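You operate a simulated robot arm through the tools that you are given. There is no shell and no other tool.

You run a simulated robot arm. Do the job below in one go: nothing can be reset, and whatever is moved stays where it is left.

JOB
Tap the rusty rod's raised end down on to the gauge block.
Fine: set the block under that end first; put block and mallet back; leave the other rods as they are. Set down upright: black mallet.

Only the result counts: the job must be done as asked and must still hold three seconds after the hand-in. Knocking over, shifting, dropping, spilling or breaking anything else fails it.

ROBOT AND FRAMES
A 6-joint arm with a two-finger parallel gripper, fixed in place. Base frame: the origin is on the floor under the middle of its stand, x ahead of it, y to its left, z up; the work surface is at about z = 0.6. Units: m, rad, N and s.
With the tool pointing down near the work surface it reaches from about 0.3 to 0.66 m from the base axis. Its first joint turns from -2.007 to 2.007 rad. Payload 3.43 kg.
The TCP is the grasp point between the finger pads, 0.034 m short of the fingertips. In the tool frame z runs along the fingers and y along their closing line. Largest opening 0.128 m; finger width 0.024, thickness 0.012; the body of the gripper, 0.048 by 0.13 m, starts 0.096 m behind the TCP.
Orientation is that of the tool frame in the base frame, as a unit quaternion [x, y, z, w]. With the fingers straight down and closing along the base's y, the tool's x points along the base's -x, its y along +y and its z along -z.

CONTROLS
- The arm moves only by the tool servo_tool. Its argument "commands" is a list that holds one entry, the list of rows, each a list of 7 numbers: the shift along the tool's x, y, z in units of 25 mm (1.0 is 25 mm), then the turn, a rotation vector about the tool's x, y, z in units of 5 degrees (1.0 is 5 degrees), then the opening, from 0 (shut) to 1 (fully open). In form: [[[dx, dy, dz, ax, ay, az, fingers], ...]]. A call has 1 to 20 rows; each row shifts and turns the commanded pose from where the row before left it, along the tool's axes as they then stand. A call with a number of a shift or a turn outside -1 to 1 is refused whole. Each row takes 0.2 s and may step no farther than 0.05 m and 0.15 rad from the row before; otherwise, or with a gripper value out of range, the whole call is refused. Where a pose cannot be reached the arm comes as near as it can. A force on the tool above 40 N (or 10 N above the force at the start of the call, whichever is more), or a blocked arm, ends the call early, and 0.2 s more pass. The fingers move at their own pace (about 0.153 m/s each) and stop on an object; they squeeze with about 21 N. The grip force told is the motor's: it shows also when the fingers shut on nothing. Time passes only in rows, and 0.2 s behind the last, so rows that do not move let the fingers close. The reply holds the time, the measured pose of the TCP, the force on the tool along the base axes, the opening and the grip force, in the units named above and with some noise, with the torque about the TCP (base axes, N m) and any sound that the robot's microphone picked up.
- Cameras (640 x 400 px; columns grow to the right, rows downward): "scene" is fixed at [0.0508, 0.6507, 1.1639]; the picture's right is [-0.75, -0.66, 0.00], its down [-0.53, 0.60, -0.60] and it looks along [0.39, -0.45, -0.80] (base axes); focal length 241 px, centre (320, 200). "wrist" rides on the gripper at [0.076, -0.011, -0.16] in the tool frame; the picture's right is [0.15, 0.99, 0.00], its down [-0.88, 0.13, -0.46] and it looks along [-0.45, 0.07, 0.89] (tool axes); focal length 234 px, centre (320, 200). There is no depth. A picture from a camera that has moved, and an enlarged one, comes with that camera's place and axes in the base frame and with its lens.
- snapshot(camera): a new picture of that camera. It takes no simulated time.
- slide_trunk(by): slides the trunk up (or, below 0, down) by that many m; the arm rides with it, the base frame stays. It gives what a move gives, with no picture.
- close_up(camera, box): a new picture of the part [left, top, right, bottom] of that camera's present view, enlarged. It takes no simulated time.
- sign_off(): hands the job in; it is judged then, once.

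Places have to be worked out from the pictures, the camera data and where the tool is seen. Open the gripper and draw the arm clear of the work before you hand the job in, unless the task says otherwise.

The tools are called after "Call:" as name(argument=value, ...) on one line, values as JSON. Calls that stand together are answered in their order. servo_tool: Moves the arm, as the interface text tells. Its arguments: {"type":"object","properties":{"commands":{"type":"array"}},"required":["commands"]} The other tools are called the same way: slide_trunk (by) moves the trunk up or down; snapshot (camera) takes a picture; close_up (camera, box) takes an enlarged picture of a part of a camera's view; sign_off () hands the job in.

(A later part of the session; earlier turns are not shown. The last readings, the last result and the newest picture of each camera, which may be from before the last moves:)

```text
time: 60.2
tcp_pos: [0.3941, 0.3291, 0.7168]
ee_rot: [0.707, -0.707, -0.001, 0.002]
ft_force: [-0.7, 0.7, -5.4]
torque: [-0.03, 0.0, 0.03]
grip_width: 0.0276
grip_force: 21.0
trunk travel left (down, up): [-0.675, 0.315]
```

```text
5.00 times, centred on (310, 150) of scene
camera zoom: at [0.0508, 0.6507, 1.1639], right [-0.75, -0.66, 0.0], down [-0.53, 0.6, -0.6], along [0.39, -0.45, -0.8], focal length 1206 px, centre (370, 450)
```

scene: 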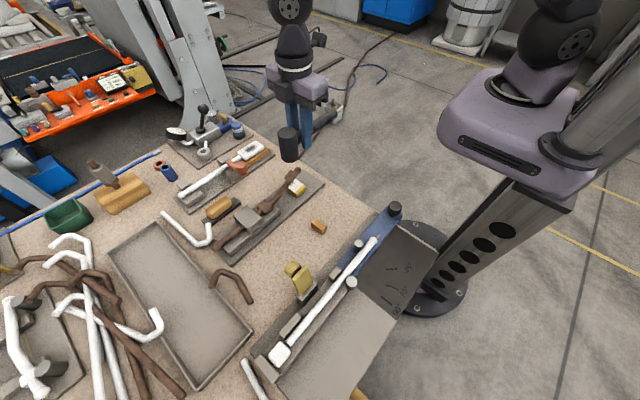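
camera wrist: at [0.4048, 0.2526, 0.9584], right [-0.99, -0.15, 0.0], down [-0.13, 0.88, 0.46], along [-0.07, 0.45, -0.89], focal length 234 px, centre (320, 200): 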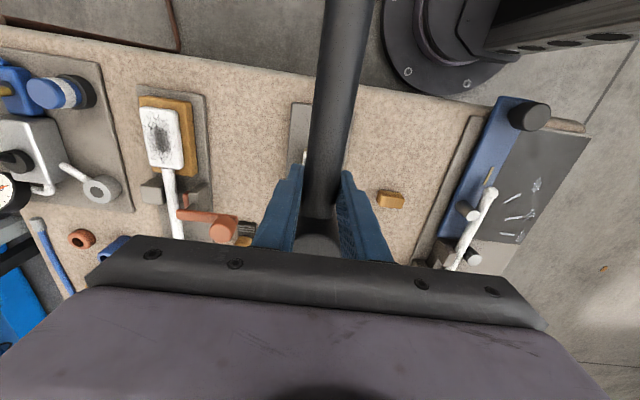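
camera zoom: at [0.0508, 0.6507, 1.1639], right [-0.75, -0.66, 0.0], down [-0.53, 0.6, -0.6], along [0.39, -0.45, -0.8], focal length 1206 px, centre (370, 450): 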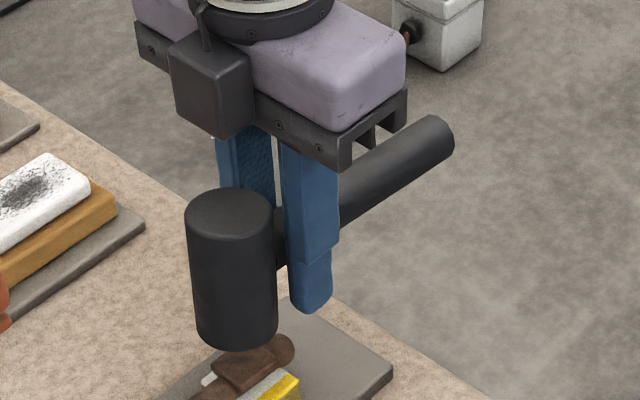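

I zoom in as far as possible at the rod end/block interface from the scene camera, to see whether there is still a gap.

Call:
close_up(camera="scene", box=[284, 172, 312, 200])

Call:
close_up(camera="scene", box=[258, 190, 294, 216])

```text
14.29 times, centred on (298, 186) of scene
camera zoom: at [0.0508, 0.6507, 1.1639], right [-0.75, -0.66, 0.0], down [-0.53, 0.6, -0.6], along [0.39, -0.45, -0.8], focal length 3447 px, centre (634, 400)
```

zoom: 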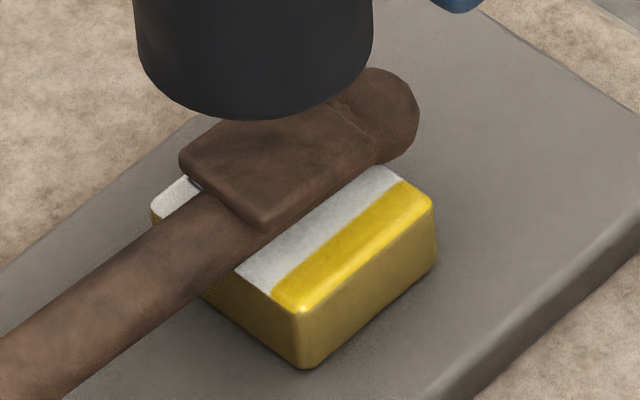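

```text
15.38 times, centred on (276, 203) of scene
camera zoom: at [0.0508, 0.6507, 1.1639], right [-0.75, -0.66, 0.0], down [-0.53, 0.6, -0.6], along [0.39, -0.45, -0.8], focal length 3712 px, centre (997, 154)
```

zoom: 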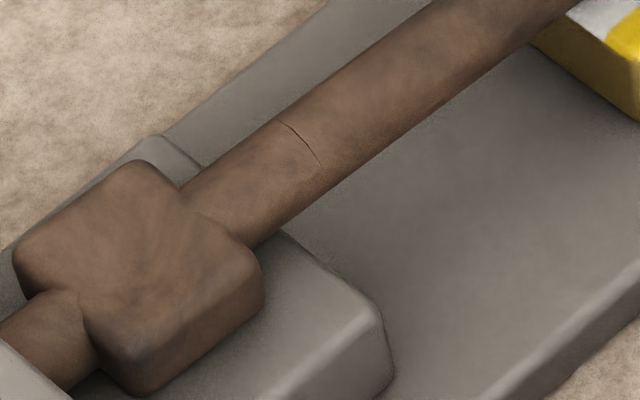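

Contact between rod and block looks likely (the rod's lower edge meets the block's top). I check how the mallet sits in the grip by zooming on its handle and head.

Call:
close_up(camera="scene", box=[300, 120, 370, 180])

Call:
snapshot(camera="wrist")

```text
6.67 times, centred on (335, 150) of scene
camera zoom: at [0.0508, 0.6507, 1.1639], right [-0.75, -0.66, 0.0], down [-0.53, 0.6, -0.6], along [0.39, -0.45, -0.8], focal length 1608 px, centre (220, 533)
```

zoom: 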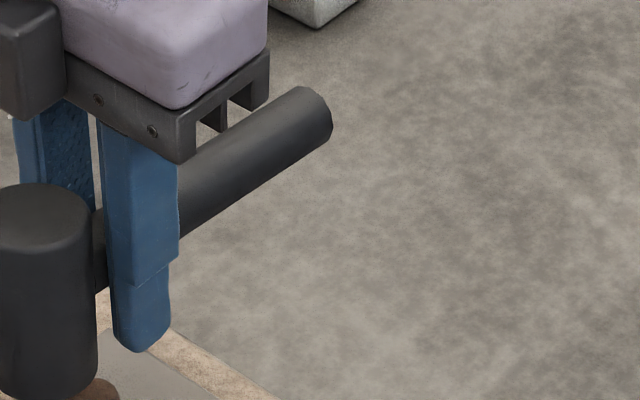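

```text
taken
camera wrist: at [0.4045, 0.2531, 0.8778], right [-0.99, -0.15, 0.0], down [-0.13, 0.88, 0.45], along [-0.07, 0.45, -0.89], focal length 234 px, centre (320, 200)
```

wrist: 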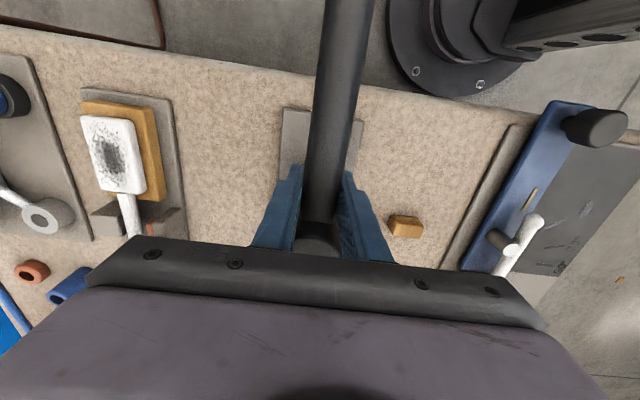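

The mallet tilted only ~2° in the grip. I now make a slow contact test: ease the head down onto the pad and read the force, to learn whether the rod is on a hard stop.

Call:
servo_tool(commands=[[[0, 0, 0.2, 0, 0, 0, 0], [0, 0, 0.2, 0, 0, 0, 0], [0, 0, 0.1, 0, 0, 0, 0], [0, 0, 0, 0, 0, 0, 0]]])

Call:
servo_tool(commands=[[[0, 0, 0.08, 0, 0, 0, 0], [0, 0, 0, 0, 0, 0, 0]]])

Call:
servo_tool(commands=[[[0, 0, 0.08, 0, 0, 0, 0], [0, 0, 0, 0, 0, 0, 0]]])

```text
time: 61.2
tcp_pos: [0.3942, 0.3294, 0.7045]
ee_rot: [0.707, -0.707, 0.0, 0.0]
ft_force: [0.4, 0.8, -5.0]
torque: [-0.06, 0.02, -0.02]
grip_width: 0.0276
grip_force: 21.5
trunk travel left (down, up): [-0.675, 0.315]
```

```text
time: 61.8
tcp_pos: [0.3947, 0.3286, 0.7049]
ee_rot: [0.707, -0.707, 0.0, 0.0]
ft_force: [0.4, 0.6, -4.6]
torque: [0.01, -0.01, 0.0]
grip_width: 0.0276
grip_force: 21.7
trunk travel left (down, up): [-0.675, 0.315]
```

```text
time: 62.4
tcp_pos: [0.3932, 0.3297, 0.7018]
ee_rot: [0.707, -0.707, 0.0, -0.001]
ft_force: [-0.2, -0.6, -6.3]
torque: [-0.03, 0.0, 0.0]
grip_width: 0.0277
grip_force: 20.9
trunk travel left (down, up): [-0.675, 0.315]
```

No contact yet at head bottom ≈0.652. I keep easing down 2 mm at a time.

Call:
servo_tool(commands=[[[0, 0, 0.08, 0, 0, 0, 0], [0, 0, 0, 0, 0, 0, 0]]])

Call:
servo_tool(commands=[[[0, 0, 0.08, 0, 0, 0, 0], [0, 0, 0, 0, 0, 0, 0]]])

Call:
servo_tool(commands=[[[0, 0, 0.06, 0, 0, 0, 0], [0, 0, 0, 0, 0, 0, 0]]])

Call:
close_up(camera="scene", box=[284, 172, 312, 200])

```text
time: 63.0
tcp_pos: [0.3933, 0.3291, 0.6994]
ee_rot: [-0.707, 0.708, 0.001, 0.001]
ft_force: [0.6, -0.3, -4.8]
torque: [-0.09, -0.02, -0.02]
grip_width: 0.0276
grip_force: 20.9
trunk travel left (down, up): [-0.675, 0.315]
```

```text
time: 63.6
tcp_pos: [0.3936, 0.3291, 0.6963]
ee_rot: [-0.707, 0.707, 0.0, 0.0]
ft_force: [-0.2, 0.4, -5.2]
torque: [-0.04, -0.02, 0.0]
grip_width: 0.0276
grip_force: 21.1
trunk travel left (down, up): [-0.675, 0.315]
```

```text
time: 64.2
tcp_pos: [0.3938, 0.3281, 0.6964]
ee_rot: [-0.707, 0.707, 0.0, 0.0]
ft_force: [0.8, -0.5, -5.0]
torque: [-0.01, -0.01, -0.01]
grip_width: 0.0276
grip_force: 20.9
trunk travel left (down, up): [-0.675, 0.315]
```

```text
14.29 times, centred on (298, 186) of scene
camera zoom: at [0.0508, 0.6507, 1.1639], right [-0.75, -0.66, 0.0], down [-0.53, 0.6, -0.6], along [0.39, -0.45, -0.8], focal length 3447 px, centre (634, 400)
```

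zoom: 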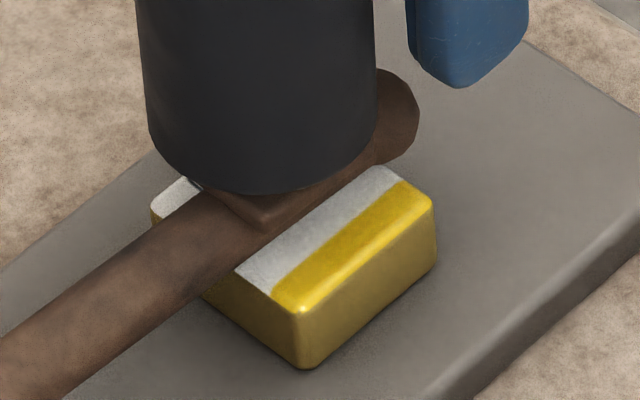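

Still free at head bottom ≈0.646. Continuing in 1.5 mm steps.

Call:
servo_tool(commands=[[[0, 0, 0.06, 0, 0, 0, 0], [0, 0, 0, 0, 0, 0, 0]]])

Call:
servo_tool(commands=[[[0, 0, 0.06, 0, 0, 0, 0], [0, 0, 0, 0, 0, 0, 0]]])

Call:
close_up(camera="scene", box=[284, 172, 312, 200])

```text
time: 64.8
tcp_pos: [0.3943, 0.3298, 0.6946]
ee_rot: [0.707, -0.707, 0.0, 0.0]
ft_force: [-0.6, 0.6, -5.3]
torque: [-0.05, 0.03, 0.02]
grip_width: 0.0277
grip_force: 20.9
trunk travel left (down, up): [-0.675, 0.315]
```

```text
time: 65.4
tcp_pos: [0.3935, 0.329, 0.6936]
ee_rot: [-0.707, 0.707, 0.0, 0.0]
ft_force: [-0.9, 0.2, -5.7]
torque: [-0.02, 0.0, -0.02]
grip_width: 0.0277
grip_force: 21.2
trunk travel left (down, up): [-0.675, 0.315]
```

```text
14.29 times, centred on (298, 186) of scene
camera zoom: at [0.0508, 0.6507, 1.1639], right [-0.75, -0.66, 0.0], down [-0.53, 0.6, -0.6], along [0.39, -0.45, -0.8], focal length 3447 px, centre (634, 400)
```

zoom: 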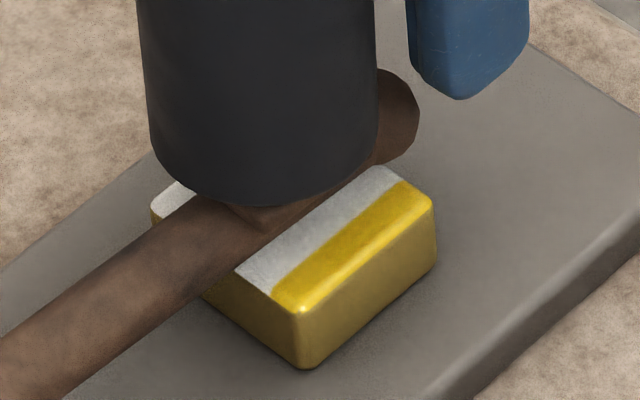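

Call:
servo_tool(commands=[[[0, 0, 0.06, 0, 0, 0, 0], [0, 0, 0, 0, 0, 0, 0]]])

Call:
servo_tool(commands=[[[0, 0, 0.06, 0, 0, 0, 0], [0, 0, 0, 0, 0, 0, 0]]])

Call:
close_up(camera="scene", box=[284, 172, 312, 200])

```text
time: 66.0
tcp_pos: [0.3948, 0.3292, 0.6915]
ee_rot: [0.707, -0.707, 0.001, 0.0]
ft_force: [0.1, 0.2, -5.0]
torque: [-0.02, 0.0, 0.0]
grip_width: 0.0278
grip_force: 21.4
trunk travel left (down, up): [-0.675, 0.315]
```

```text
time: 66.6
tcp_pos: [0.3948, 0.3285, 0.6896]
ee_rot: [0.708, -0.707, -0.001, 0.001]
ft_force: [-0.5, -0.3, -5.3]
torque: [-0.06, -0.01, -0.01]
grip_width: 0.0276
grip_force: 21.1
trunk travel left (down, up): [-0.675, 0.315]
```

```text
14.29 times, centred on (298, 186) of scene
camera zoom: at [0.0508, 0.6507, 1.1639], right [-0.75, -0.66, 0.0], down [-0.53, 0.6, -0.6], along [0.39, -0.45, -0.8], focal length 3447 px, centre (634, 400)
```

zoom: 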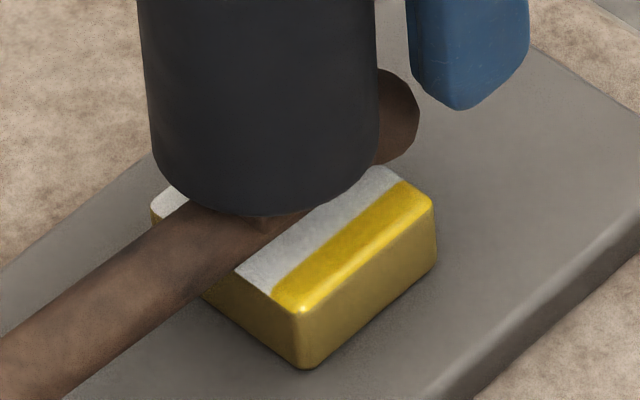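

The images show the mallet has been sliding up in the fingers during the last taps (head bottom is really ≈0.66, about 2 cm higher than commanded), which means the rod has met a hard stop. I raise the mallet clear and inspect the rod and how the mallet now sits in the grip.

Call:
servo_tool(commands=[[[0, 0, -0.3, 0, 0, 0, 0], [0, 0, -0.5, 0, 0, 0, 0], [0, 0, -0.6, 0, 0, 0, 0], [0, 0, -0.6, 0, 0, 0, 0], [0, 0, -0.6, 0, 0, 0, 0], [0, 0, -0.6, 0, 0, 0, 0], [0, 0, -0.6, 0, 0, 0, 0], [0, 0, -0.4, 0, 0, 0, 0], [0, 0, -0.2, 0, 0, 0, 0], [0, 0, 0, 0, 0, 0, 0]]])

Call:
close_up(camera="scene", box=[250, 80, 370, 180])

Call:
close_up(camera="scene", box=[255, 165, 325, 215])

Call:
close_up(camera="wrist", box=[250, 100, 390, 260])

```text
time: 68.8
tcp_pos: [0.3932, 0.3295, 0.8009]
ee_rot: [0.707, -0.707, -0.001, 0.0]
ft_force: [-0.6, -0.4, -6.3]
torque: [-0.06, -0.04, 0.02]
grip_width: 0.0276
grip_force: 20.6
trunk travel left (down, up): [-0.675, 0.315]
```

```text
4.00 times, centred on (310, 130) of scene
camera zoom: at [0.0508, 0.6507, 1.1639], right [-0.75, -0.66, 0.0], down [-0.53, 0.6, -0.6], along [0.39, -0.45, -0.8], focal length 965 px, centre (360, 480)
```

zoom: 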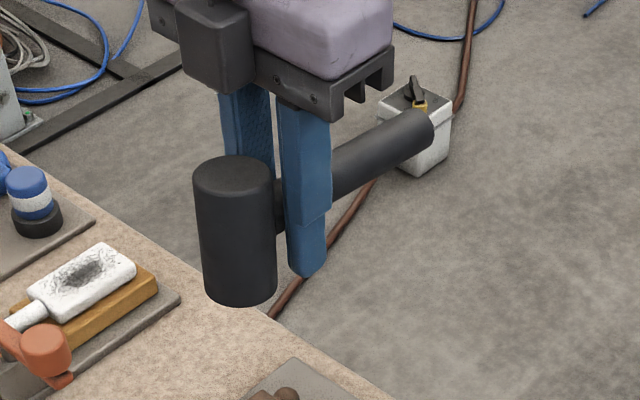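

```text
8.00 times, centred on (290, 190) of scene
camera zoom: at [0.0508, 0.6507, 1.1639], right [-0.75, -0.66, 0.0], down [-0.53, 0.6, -0.6], along [0.39, -0.45, -0.8], focal length 1930 px, centre (560, 280)
```

zoom: 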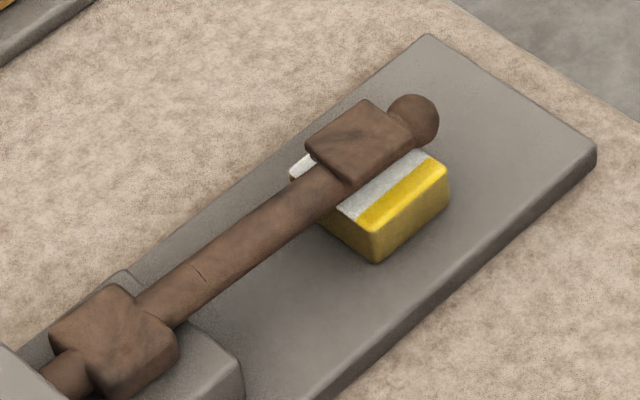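

```text
2.50 times, centred on (320, 180) of wrist
camera zoom: at [0.4041, 0.2531, 0.9606], right [-0.99, -0.15, 0.0], down [-0.13, 0.88, 0.46], along [-0.07, 0.45, -0.89], focal length 585 px, centre (320, 250)
```

zoom: 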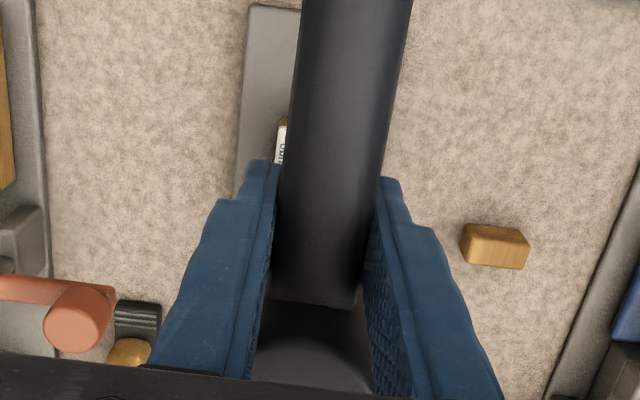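

The rod now lies straight over the block. The mallet is tilted ≈8° head-up and sits ≈2 cm high in the grip. I zoom on the rod/block interface again, unobstructed.

Call:
close_up(camera="scene", box=[284, 172, 312, 200])

Call:
close_up(camera="scene", box=[290, 174, 310, 192])

```text
14.29 times, centred on (298, 186) of scene
camera zoom: at [0.0508, 0.6507, 1.1639], right [-0.75, -0.66, 0.0], down [-0.53, 0.6, -0.6], along [0.39, -0.45, -0.8], focal length 3447 px, centre (634, 400)
```

zoom: 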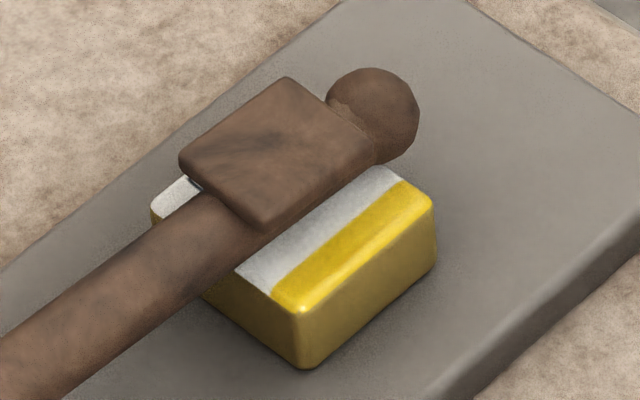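

```text
16.00 times, centred on (300, 183) of scene
camera zoom: at [0.0508, 0.6507, 1.1639], right [-0.75, -0.66, 0.0], down [-0.53, 0.6, -0.6], along [0.39, -0.45, -0.8], focal length 3860 px, centre (640, 472)
```

zoom: 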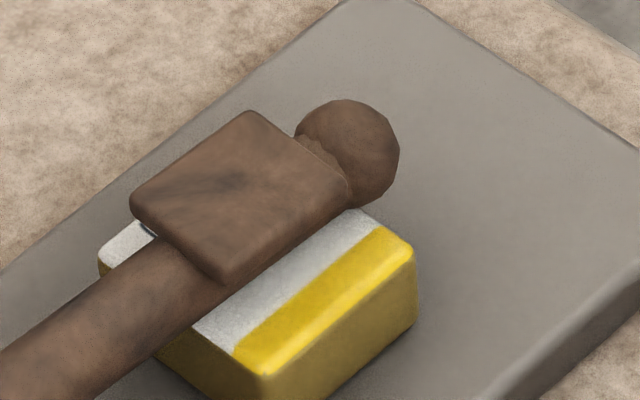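

Geometry (block edge vs. rod silhouette) is consistent with the rod resting on the block. Now I return the mallet: first I level it by pitching the tool ≈7° about its closing axis, and check.

Call:
servo_tool(commands=[[[0, 0, -0.2, 0, 0.35, 0, 0], [0, 0, -0.2, 0, 0.35, 0, 0], [0, 0, 0, 0, 0.35, 0, 0], [0, 0, 0, 0, 0.35, 0, 0], [0, 0, 0, 0, 0, 0, 0]]])

Call:
close_up(camera="scene", box=[250, 80, 370, 180])

Call:
snapshot(camera="wrist")

```text
time: 70.0
tcp_pos: [0.3936, 0.3295, 0.8097]
ee_rot: [0.706, -0.706, 0.045, 0.043]
ft_force: [0.5, -0.1, -4.9]
torque: [-0.03, 0.01, 0.04]
grip_width: 0.0276
grip_force: 20.9
trunk travel left (down, up): [-0.675, 0.315]
```

```text
4.00 times, centred on (310, 130) of scene
camera zoom: at [0.0508, 0.6507, 1.1639], right [-0.75, -0.66, 0.0], down [-0.53, 0.6, -0.6], along [0.39, -0.45, -0.8], focal length 965 px, centre (360, 480)
```

zoom: 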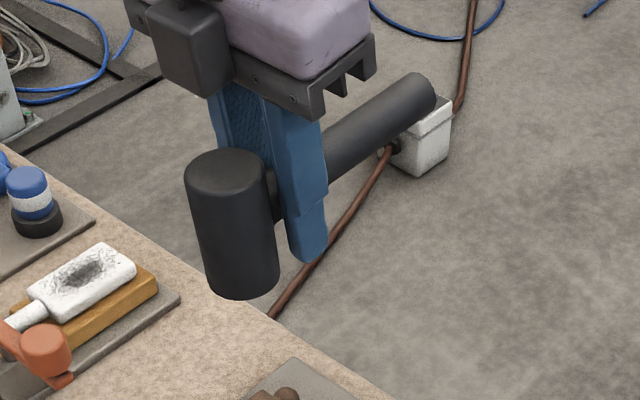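

```text
taken
camera wrist: at [0.4044, 0.2738, 0.9785], right [-0.99, -0.15, 0.02], down [-0.13, 0.93, 0.34], along [-0.07, 0.34, -0.94], focal length 234 px, centre (320, 200)
```

wrist: 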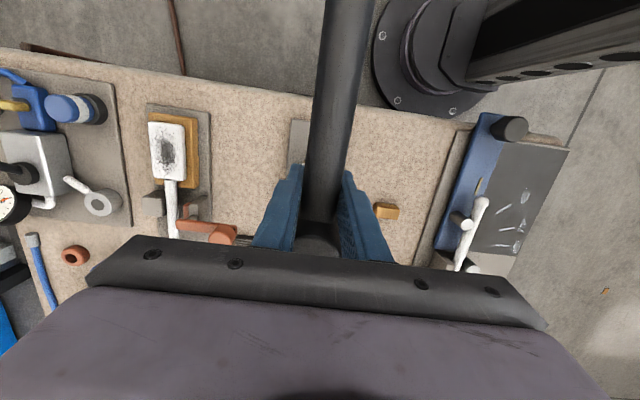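

The mallet is level again (head axis vertical in the image), its bottom ≈0.029 below the TCP and the head ≈0.0365 beyond it in y. I carry it back above its home spot at the same height.

Call:
servo_tool(commands=[[[-0.2, 0.135, -0.0246, 0, 0, 0, 0], [-0.4, 0.27, -0.049, 0, 0, 0, 0], [-0.471, 0.3183, -0.0579, 0, 0, 0, 0], [-0.471, 0.3183, -0.0579, 0, 0, 0, 0], [-0.471, 0.3183, -0.0579, 0, 0, 0, 0], [-0.471, 0.3183, -0.0579, 0, 0, 0, 0], [-0.471, 0.3183, -0.0579, 0, 0, 0, 0], [-0.471, 0.3183, -0.0579, 0, 0, 0, 0], [-0.471, 0.3183, -0.0579, 0, 0, 0, 0], [-0.471, 0.3183, -0.0579, 0, 0, 0, 0], [-0.471, 0.3183, -0.0579, 0, 0, 0, 0], [-0.471, 0.3183, -0.0579, 0, 0, 0, 0], [-0.471, 0.3183, -0.0579, 0, 0, 0, 0], [-0.471, 0.3183, -0.0579, 0, 0, 0, 0], [-0.471, 0.3183, -0.0579, 0, 0, 0, 0], [-0.471, 0.3183, -0.0579, 0, 0, 0, 0], [-0.471, 0.3183, -0.0579, 0, 0, 0, 0], [0, 0, 0, 0, 0, 0, 0]]])

Call:
snapshot(camera="wrist")

Call:
close_up(camera="scene", box=[220, 150, 360, 290])

```text
time: 73.8
tcp_pos: [0.2639, 0.5227, 0.8098]
ee_rot: [0.706, -0.706, 0.044, 0.044]
ft_force: [-0.2, -0.2, -5.9]
torque: [-0.02, 0.0, 0.01]
grip_width: 0.0277
grip_force: 20.4
trunk travel left (down, up): [-0.675, 0.315]
```

```text
taken
camera wrist: at [0.2739, 0.4666, 0.9782], right [-0.99, -0.14, 0.02], down [-0.13, 0.93, 0.34], along [-0.07, 0.34, -0.94], focal length 234 px, centre (320, 200)
```

wrist: 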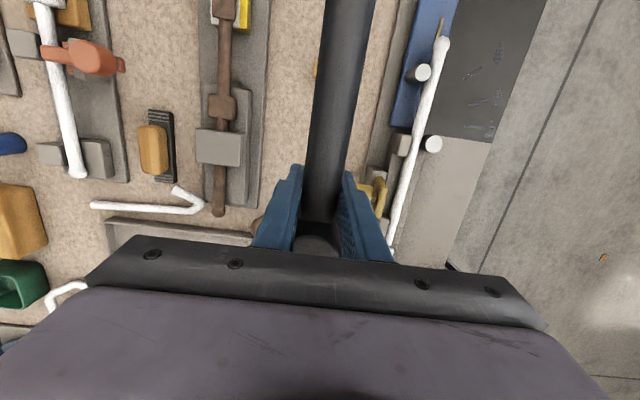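

```text
2.86 times, centred on (290, 220) of scene
camera zoom: at [0.0508, 0.6507, 1.1639], right [-0.75, -0.66, 0.0], down [-0.53, 0.6, -0.6], along [0.39, -0.45, -0.8], focal length 689 px, centre (406, 143)
```

zoom: 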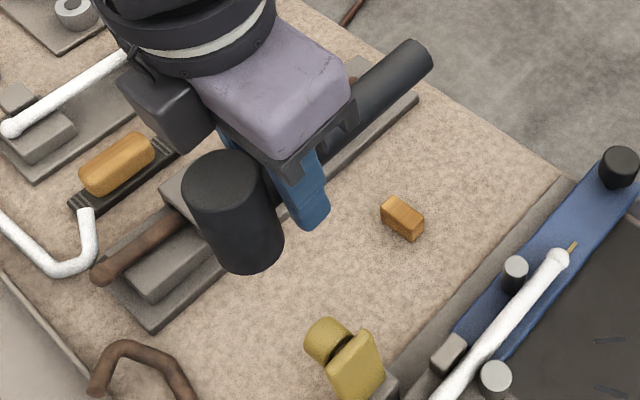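

Over home: TCP ≈(0.263, 0.5225), head ≈(0.2625, 0.560). I descend straight down to TCP z≈0.66 with 1 mm corrections, then inspect alignment with the wooden rest.

Call:
servo_tool(commands=[[[-0.04, -0.004, 0.3, 0, 0, 0, 0], [-0.069, -0.004, 0.5955, 0, 0, 0, 0], [-0.069, -0.004, 0.5955, 0, 0, 0, 0], [-0.069, -0.004, 0.5955, 0, 0, 0, 0], [-0.069, -0.004, 0.5955, 0, 0, 0, 0], [-0.069, -0.004, 0.5955, 0, 0, 0, 0], [-0.069, -0.004, 0.5955, 0, 0, 0, 0], [-0.069, -0.004, 0.5955, 0, 0, 0, 0], [-0.069, -0.004, 0.5955, 0, 0, 0, 0], [-0.069, -0.004, 0.5955, 0, 0, 0, 0], [-0.029, 0, 0.29, 0, 0, 0, 0], [0, 0, 0, 0, 0, 0, 0]]])

Call:
snapshot(camera="wrist")

Call:
close_up(camera="scene", box=[230, 170, 350, 300])

Call:
close_up(camera="scene", box=[255, 205, 345, 285])

```text
time: 76.4
tcp_pos: [0.2652, 0.5218, 0.6598]
ee_rot: [-0.706, 0.706, -0.042, -0.043]
ft_force: [0.5, 0.2, -5.9]
torque: [-0.03, 0.02, 0.04]
grip_width: 0.0279
grip_force: 20.8
trunk travel left (down, up): [-0.675, 0.315]
```

```text
taken
camera wrist: at [0.2752, 0.4656, 0.8277], right [-0.99, -0.14, 0.02], down [-0.13, 0.93, 0.35], along [-0.07, 0.34, -0.94], focal length 234 px, centre (320, 200)
```

wrist: 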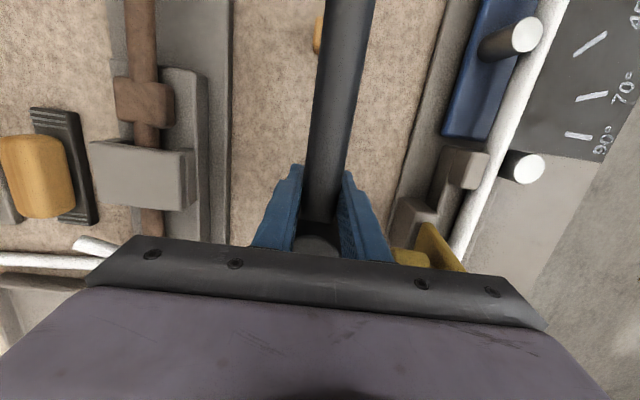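

```text
3.08 times, centred on (290, 235) of scene
camera zoom: at [0.0508, 0.6507, 1.1639], right [-0.75, -0.66, 0.0], down [-0.53, 0.6, -0.6], along [0.39, -0.45, -0.8], focal length 742 px, centre (412, 92)
```

zoom: 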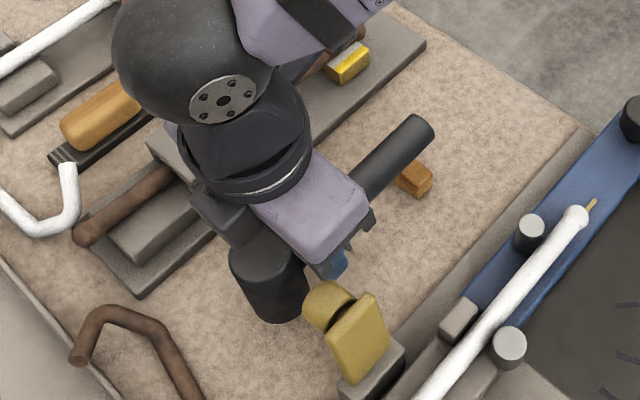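

```text
5.00 times, centred on (300, 245) of scene
camera zoom: at [0.0508, 0.6507, 1.1639], right [-0.75, -0.66, 0.0], down [-0.53, 0.6, -0.6], along [0.39, -0.45, -0.8], focal length 1206 px, centre (420, -25)
```

zoom: 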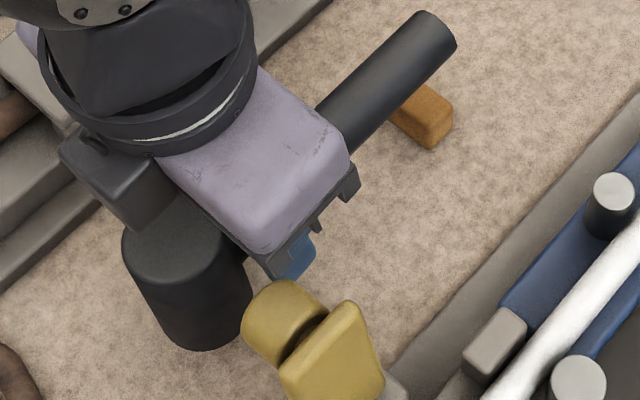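

Alignment with the home spot and rest matches the original picture to within ≈2 mm. I lower further until the fingertips are just above the bench.

Call:
servo_tool(commands=[[[-0.03, 0, 0.25, 0, 0, 0, 0], [-0.03, 0, 0.25, 0, 0, 0, 0], [-0.025, 0, 0.2, 0, 0, 0, 0], [-0.012, 0, 0.1, 0, 0, 0, 0], [-0.006, 0, 0.05, 0, 0, 0, 0], [0, 0, 0, 0, 0, 0, 0]]])

Call:
close_up(camera="scene", box=[255, 205, 345, 285])

Call:
close_up(camera="wrist", box=[250, 0, 390, 260])

```text
time: 77.8
tcp_pos: [0.2637, 0.5223, 0.6378]
ee_rot: [-0.706, 0.706, -0.044, -0.044]
ft_force: [0.5, -0.2, -5.5]
torque: [-0.02, 0.01, 0.02]
grip_width: 0.0276
grip_force: 20.6
trunk travel left (down, up): [-0.675, 0.315]
```

```text
5.00 times, centred on (300, 245) of scene
camera zoom: at [0.0508, 0.6507, 1.1639], right [-0.75, -0.66, 0.0], down [-0.53, 0.6, -0.6], along [0.39, -0.45, -0.8], focal length 1206 px, centre (420, -25)
```

zoom: 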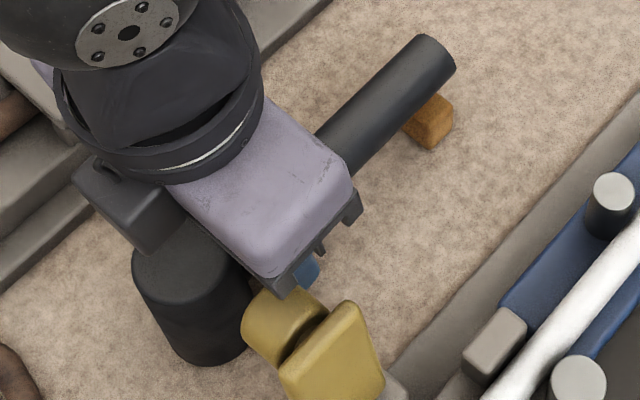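

```text
1.54 times, centred on (320, 130) of wrist
camera zoom: at [0.2753, 0.4655, 0.8068], right [-0.99, -0.14, 0.02], down [-0.13, 0.93, 0.34], along [-0.07, 0.34, -0.94], focal length 360 px, centre (320, 308)
```

zoom: 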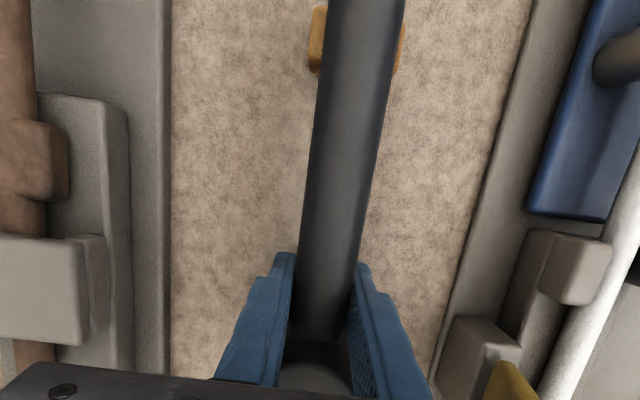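

About 6 mm of height remain by image comparison and there is no contact force yet. I ease down 1 mm at a time, watching force.

Call:
servo_tool(commands=[[[-0.005, 0, 0.04, 0, 0, 0, 0], [0, 0, 0, 0, 0, 0, 0]]])

Call:
servo_tool(commands=[[[-0.005, 0, 0.04, 0, 0, 0, 0], [0, 0, 0, 0, 0, 0, 0]]])

Call:
servo_tool(commands=[[[-0.005, 0, 0.04, 0, 0, 0, 0], [0, 0, 0, 0, 0, 0, 0]]])

Call:
close_up(camera="scene", box=[265, 235, 315, 285])

Call:
close_up(camera="scene", box=[300, 205, 350, 240])

```text
time: 78.4
tcp_pos: [0.2639, 0.5229, 0.6377]
ee_rot: [-0.705, 0.706, -0.043, -0.043]
ft_force: [-0.5, -0.7, -3.6]
torque: [0.04, 0.0, 0.0]
grip_width: 0.0277
grip_force: 21.1
trunk travel left (down, up): [-0.675, 0.315]
```

```text
time: 79.0
tcp_pos: [0.265, 0.521, 0.638]
ee_rot: [0.706, -0.706, 0.043, 0.043]
ft_force: [-0.4, -2.4, 3.2]
torque: [0.23, -0.11, 0.0]
grip_width: 0.0278
grip_force: 21.2
trunk travel left (down, up): [-0.675, 0.315]
```

```text
time: 79.6
tcp_pos: [0.2652, 0.5213, 0.6376]
ee_rot: [-0.705, 0.706, -0.042, -0.041]
ft_force: [-2.2, -2.8, 10.6]
torque: [0.52, -0.22, 0.0]
grip_width: 0.0276
grip_force: 21.1
trunk travel left (down, up): [-0.675, 0.315]
```

```text
8.00 times, centred on (290, 260) of scene
camera zoom: at [0.0508, 0.6507, 1.1639], right [-0.75, -0.66, 0.0], down [-0.53, 0.6, -0.6], along [0.39, -0.45, -0.8], focal length 1930 px, centre (560, -280)
```

zoom: 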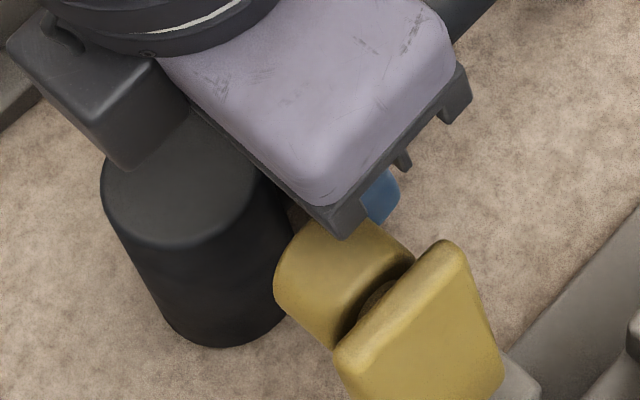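

```text
11.43 times, centred on (325, 222) of scene
camera zoom: at [0.0508, 0.6507, 1.1639], right [-0.75, -0.66, 0.0], down [-0.53, 0.6, -0.6], along [0.39, -0.45, -0.8], focal length 2757 px, centre (263, -57)
```

zoom: 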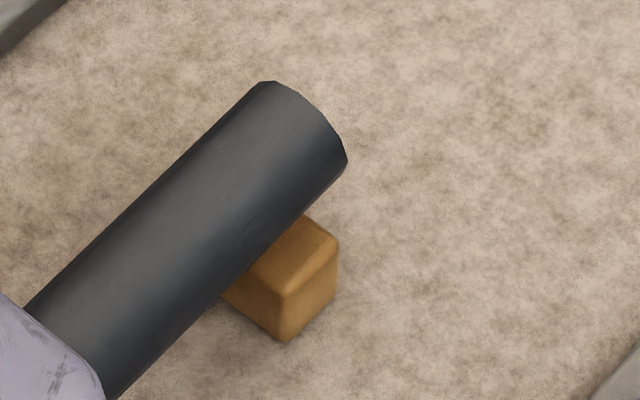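

The torque shows that the head itself is already touching the bench (contact ≈34 mm toward the head), while the handle end is still ≈6 mm above its rest. So the mallet is ≈2.5° head-down; I back off 2 mm and pitch the tool back by 2.5°.

Call:
servo_tool(commands=[[[0.01, 0, -0.08, 0, 0, 0, 0], [0, 0, 0, 0, -0.17, 0, 0], [0, 0, 0, 0, -0.17, 0, 0], [0, 0, 0, 0, -0.16, 0, 0], [0, 0, 0, 0, 0, 0, 0]]])

Call:
close_up(camera="scene", box=[255, 205, 345, 285])

Call:
close_up(camera="scene", box=[300, 205, 350, 240])

```text
time: 80.8
tcp_pos: [0.2632, 0.5208, 0.6371]
ee_rot: [0.707, -0.706, 0.029, 0.029]
ft_force: [-0.3, -2.4, -1.1]
torque: [-0.47, -0.06, -0.03]
grip_width: 0.0279
grip_force: 20.7
trunk travel left (down, up): [-0.675, 0.315]
```

```text
5.00 times, centred on (300, 245) of scene
camera zoom: at [0.0508, 0.6507, 1.1639], right [-0.75, -0.66, 0.0], down [-0.53, 0.6, -0.6], along [0.39, -0.45, -0.8], focal length 1206 px, centre (420, -25)
```

zoom: 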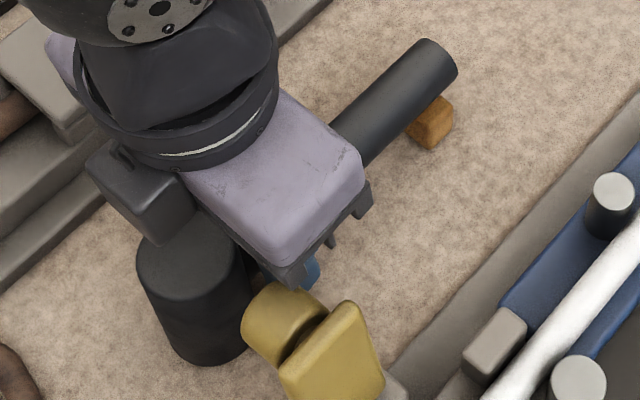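

```text
11.43 times, centred on (325, 222) of scene
camera zoom: at [0.0508, 0.6507, 1.1639], right [-0.75, -0.66, 0.0], down [-0.53, 0.6, -0.6], along [0.39, -0.45, -0.8], focal length 2757 px, centre (263, -57)
```

zoom: 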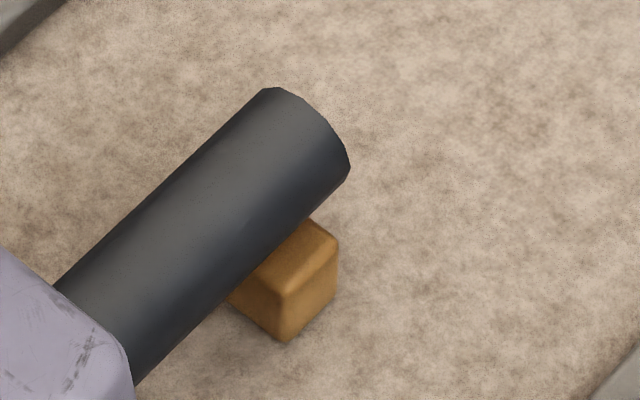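

Now the handle end is touching its rest (support ≈4 N acting ≈0.107 m toward the handle end) and the head is only ≈1–2 mm above the bench. I lower 1 mm more and check.

Call:
servo_tool(commands=[[[-0.003, 0, 0.04, 0, 0, 0, 0], [0, 0, 0, 0, 0, 0, 0]]])

Call:
close_up(camera="scene", box=[265, 235, 315, 285])

```text
time: 81.4
tcp_pos: [0.2644, 0.5205, 0.6348]
ee_rot: [-0.706, 0.707, -0.029, -0.028]
ft_force: [0.0, -3.7, -1.1]
torque: [-0.63, 0.02, -0.06]
grip_width: 0.0277
grip_force: 21.1
trunk travel left (down, up): [-0.675, 0.315]
```

```text
8.00 times, centred on (290, 260) of scene
camera zoom: at [0.0508, 0.6507, 1.1639], right [-0.75, -0.66, 0.0], down [-0.53, 0.6, -0.6], along [0.39, -0.45, -0.8], focal length 1930 px, centre (560, -280)
```

zoom: 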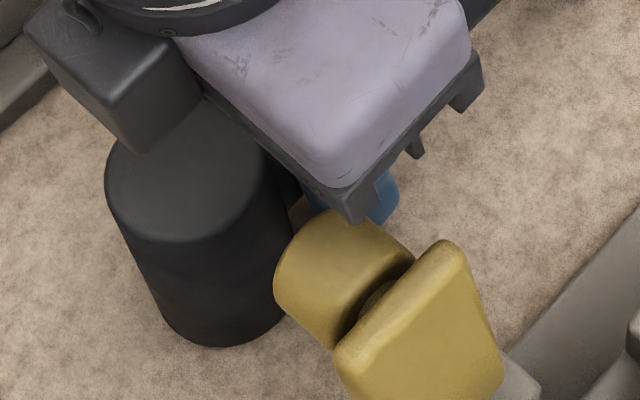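

Handle is pressing lightly on its rest; the drop left is about a millimetre. I release gradually, opening the fingers in small steps.

Call:
servo_tool(commands=[[[0, 0, 0, 0, 0, 0, 0.2], [0, 0, 0, 0, 0, 0, 0.208], [0, 0, 0, 0, 0, 0, 0.212], [0, 0, 0, 0, 0, 0, 0.216], [0, 0, 0, 0, 0, 0, 0.22], [0, 0, 0, 0, 0, 0, 0.225], [0, 0, 0, 0, 0, 0, 0.23], [0, 0, 0, 0, 0, 0, 0.24]]])

Call:
close_up(camera="scene", box=[255, 205, 345, 285])

Call:
close_up(camera="wrist", box=[250, 0, 390, 260])

```text
time: 83.2
tcp_pos: [0.2643, 0.5214, 0.6353]
ee_rot: [-0.706, 0.707, -0.028, -0.027]
ft_force: [-1.4, 0.4, 0.5]
torque: [-0.01, 0.04, 0.0]
grip_width: 0.0315
grip_force: 0.5
trunk travel left (down, up): [-0.675, 0.315]
```

```text
5.00 times, centred on (300, 245) of scene
camera zoom: at [0.0508, 0.6507, 1.1639], right [-0.75, -0.66, 0.0], down [-0.53, 0.6, -0.6], along [0.39, -0.45, -0.8], focal length 1206 px, centre (420, -25)
```

zoom: 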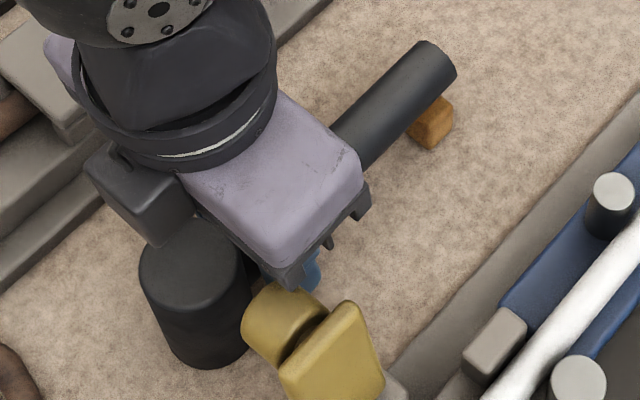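

```text
1.54 times, centred on (320, 130) of wrist
camera zoom: at [0.2751, 0.4581, 0.8024], right [-0.99, -0.15, 0.01], down [-0.13, 0.91, 0.39], along [-0.07, 0.38, -0.92], focal length 360 px, centre (320, 308)
```

zoom: 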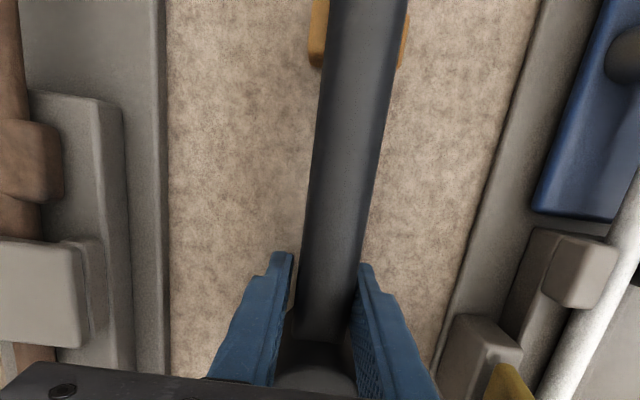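

Released: the mallet stands by itself. I open wider, rise straight up and straighten the tool, then check the mallet's place against the original picture.

Call:
servo_tool(commands=[[[0, 0, 0, 0, 0, 0, 0.3], [0, 0, 0, 0, 0, 0, 0.4], [0, 0, 0, 0, 0, 0, 0.45], [0.024, 0, -0.3, 0, 0, 0, 0.45], [0.047, 0, -0.6, 0, 0, 0, 0.45], [0.063, 0, -0.8, 0, 0, 0, 0.45], [0.063, 0, -0.8, 0, 0, 0, 0.45], [0.063, 0, -0.8, 0, 0, 0, 0.45], [0.063, 0, -0.8, 0, 0, 0, 0.45], [0.063, 0, -0.8, 0, 0, 0, 0.45], [0.063, 0, -0.8, 0, 0, 0, 0.45], [0, 0, 0, 0, -0.3, 0, 0.45], [0, 0, 0, 0, -0.3, 0, 0.45], [0, 0, 0, 0, -0.3, 0, 0.45], [0, 0, 0, 0, 0, 0, 0.45]]])

Call:
close_up(camera="scene", box=[255, 205, 345, 285])

Call:
snapshot(camera="wrist")

Call:
close_up(camera="scene", box=[160, 120, 360, 245])

```text
time: 86.4
tcp_pos: [0.264, 0.5215, 0.7791]
ee_rot: [0.707, -0.707, 0.0, -0.001]
ft_force: [0.5, -0.1, -0.9]
torque: [-0.01, -0.01, -0.01]
grip_width: 0.0575
grip_force: 0.1
trunk travel left (down, up): [-0.675, 0.315]
```

```text
5.00 times, centred on (300, 245) of scene
camera zoom: at [0.0508, 0.6507, 1.1639], right [-0.75, -0.66, 0.0], down [-0.53, 0.6, -0.6], along [0.39, -0.45, -0.8], focal length 1206 px, centre (420, -25)
```

zoom: 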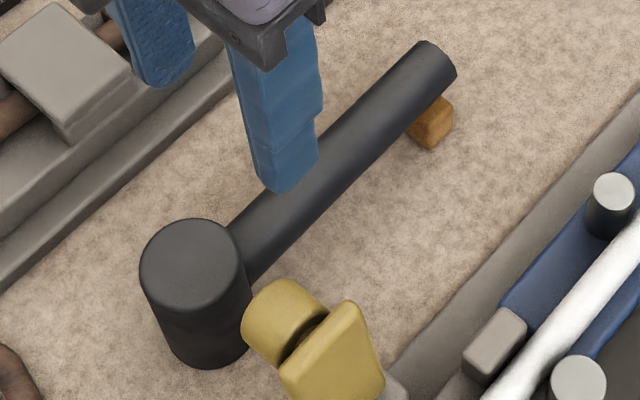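

```text
taken
camera wrist: at [0.2749, 0.445, 0.9397], right [-0.99, -0.15, 0.0], down [-0.13, 0.88, 0.46], along [-0.07, 0.45, -0.89], focal length 234 px, centre (320, 200)
```

wrist: 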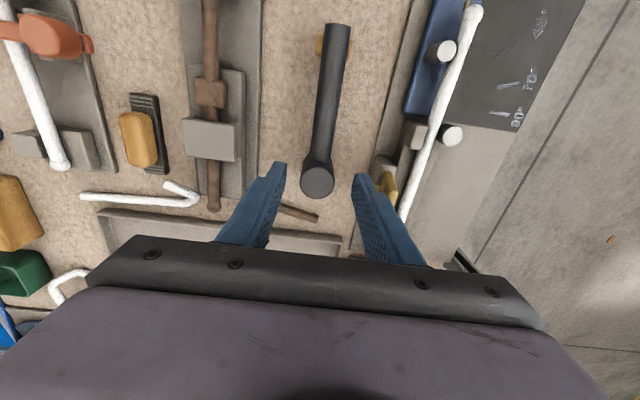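

```text
3.20 times, centred on (260, 182) of scene
camera zoom: at [0.0508, 0.6507, 1.1639], right [-0.75, -0.66, 0.0], down [-0.53, 0.6, -0.6], along [0.39, -0.45, -0.8], focal length 772 px, centre (512, 256)
```

zoom: 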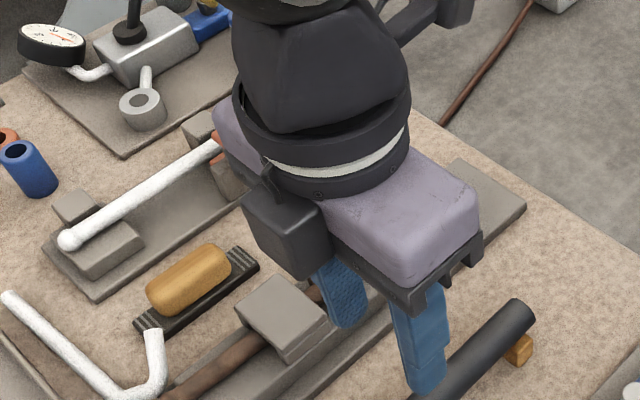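

The mallet stands upright on its original spot (within ≈2–3 mm) with its handle on the rest. Next I bring the empty gripper around to the −y side to view the rod/block contact from a low angle.

Call:
servo_tool(commands=[[[0, 0, -0.8, 0, 0, 0, 0.6], [0, 0, -0.8, 0, 0, 0, 0.8], [0.87, -0.388, 0, 0, 0, 0, 1], [0.87, -0.388, 0, 0, 0, 0, 1], [0.87, -0.388, 0, 0, 0, 0, 1], [0.87, -0.388, 0, 0, 0, 0, 1], [0.87, -0.388, 0, 0, 0, 0, 1], [0.87, -0.388, 0, 0, 0, 0, 1], [0.87, -0.388, 0, 0, 0, 0, 1], [0.87, -0.388, 0, 0, 0, 0, 1], [0.87, -0.388, 0, 0, 0, 0, 1], [0.87, -0.388, 0, 0, 0, 0, 1], [0.87, -0.388, 0, 0, 0, 0, 1], [0.87, -0.388, 0, 0, 0, 0, 1], [0.82, -0.388, 0, 0, 0, 0, 1]]])

Call:
servo_tool(commands=[[[0, 0, 0, 0, -1, 0, 1], [0, 0, 0, 0, -1, 0, 1], [0, 0, 0, 0, -1, 0, 1], [0, 0, 0, 0, -1, 0, 1], [0, 0, 0, 0, -1, 0, 1], [0, 0, 0, 0, -1, 0, 1], [0, 0, 0, 0, -1, 0, 1], [0, 0, 0, 0, 0, 0, 1]]])

Call:
snapshot(camera="wrist")

Call:
snapshot(camera="scene")

```text
time: 89.6
tcp_pos: [0.3907, 0.2389, 0.8189]
ee_rot: [0.707, -0.707, 0.0, -0.001]
ft_force: [0.2, 0.5, 0.8]
torque: [-0.04, -0.02, 0.01]
grip_width: 0.1282
grip_force: 0.1
trunk travel left (down, up): [-0.675, 0.315]
```

```text
time: 91.4
tcp_pos: [0.3903, 0.2394, 0.8192]
ee_rot: [-0.674, 0.674, 0.213, 0.213]
ft_force: [0.2, -0.8, 0.2]
torque: [0.03, 0.01, -0.01]
grip_width: 0.1279
grip_force: 0.0
trunk travel left (down, up): [-0.675, 0.315]
```

```text
taken
camera wrist: at [0.4008, 0.0848, 0.9077], right [-0.99, -0.12, -0.08], down [-0.13, 0.46, 0.88], along [-0.07, 0.88, -0.47], focal length 234 px, centre (320, 200)
```

wrist: 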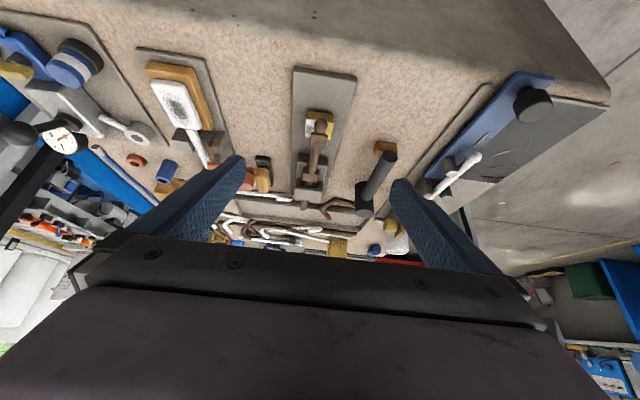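

```text
taken
```

scene: 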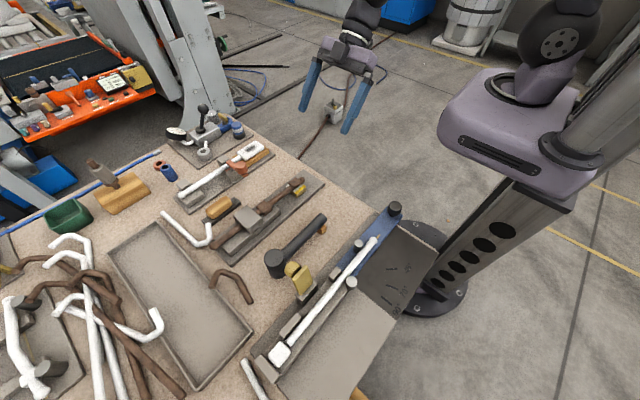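

Good vantage. I lower the camera about 11 cm for a flatter view of the rod end on the block.

Call:
servo_tool(commands=[[[0.63, 0, 0.9, 0, 0, 0, 1], [0.63, 0, 0.9, 0, 0, 0, 1], [0.63, 0, 0.9, 0, 0, 0, 1], [0.63, 0, 0.9, 0, 0, 0, 1], [0, 0, 0, 0, 0, 0, 1]]])

Call:
snapshot(camera="wrist")

Call:
close_up(camera="wrist", box=[270, 60, 370, 180])

```text
time: 92.6
tcp_pos: [0.3916, 0.2387, 0.7093]
ee_rot: [-0.674, 0.675, 0.212, 0.213]
ft_force: [0.1, 0.2, -0.7]
torque: [-0.01, 0.0, 0.0]
grip_width: 0.1279
grip_force: 0.0
trunk travel left (down, up): [-0.675, 0.315]
```

```text
taken
camera wrist: at [0.4013, 0.0851, 0.7972], right [-0.99, -0.12, -0.08], down [-0.13, 0.46, 0.88], along [-0.07, 0.88, -0.47], focal length 234 px, centre (320, 200)
```

wrist: 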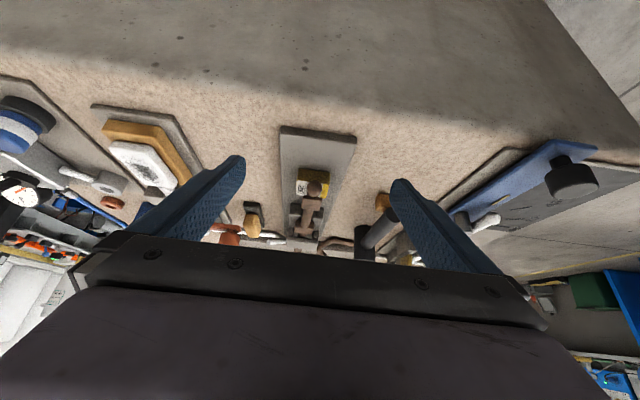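

```text
3.33 times, centred on (320, 120) of wrist
camera zoom: at [0.4013, 0.0851, 0.7972], right [-0.99, -0.12, -0.08], down [-0.13, 0.46, 0.88], along [-0.07, 0.88, -0.47], focal length 781 px, centre (320, 467)
```

zoom: 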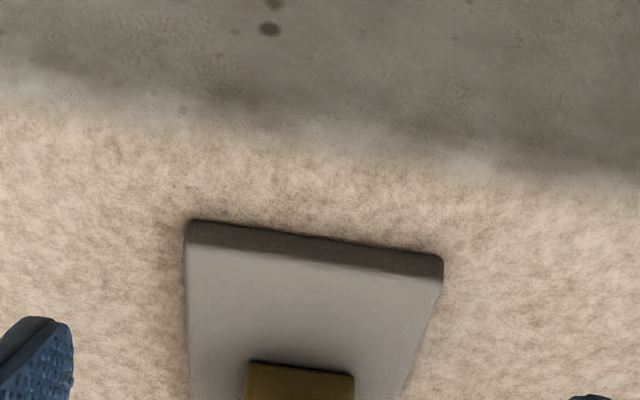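

Call:
close_up(camera="wrist", box=[290, 155, 345, 240])

Call:
close_up(camera="wrist", box=[296, 160, 336, 205])

```text
4.71 times, centred on (318, 198) of wrist
camera zoom: at [0.4013, 0.0851, 0.7972], right [-0.99, -0.12, -0.08], down [-0.13, 0.46, 0.88], along [-0.07, 0.88, -0.47], focal length 1102 px, centre (332, 212)
```

zoom: 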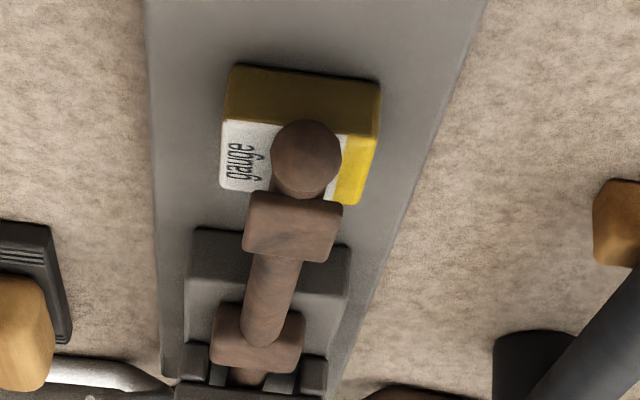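

```text
8.89 times, centred on (316, 182) of wrist
camera zoom: at [0.4013, 0.0851, 0.7972], right [-0.99, -0.12, -0.08], down [-0.13, 0.46, 0.88], along [-0.07, 0.88, -0.47], focal length 2082 px, centre (356, 356)
```

zoom: 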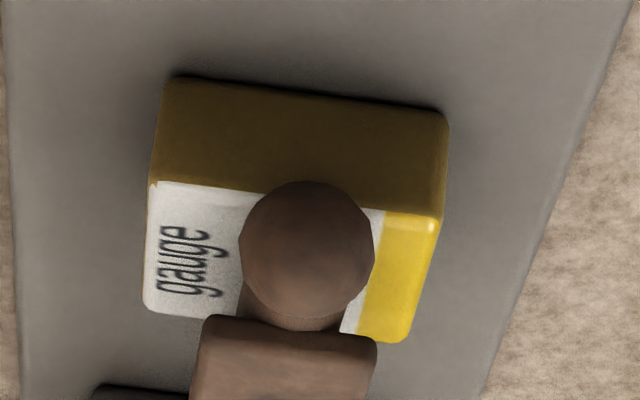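

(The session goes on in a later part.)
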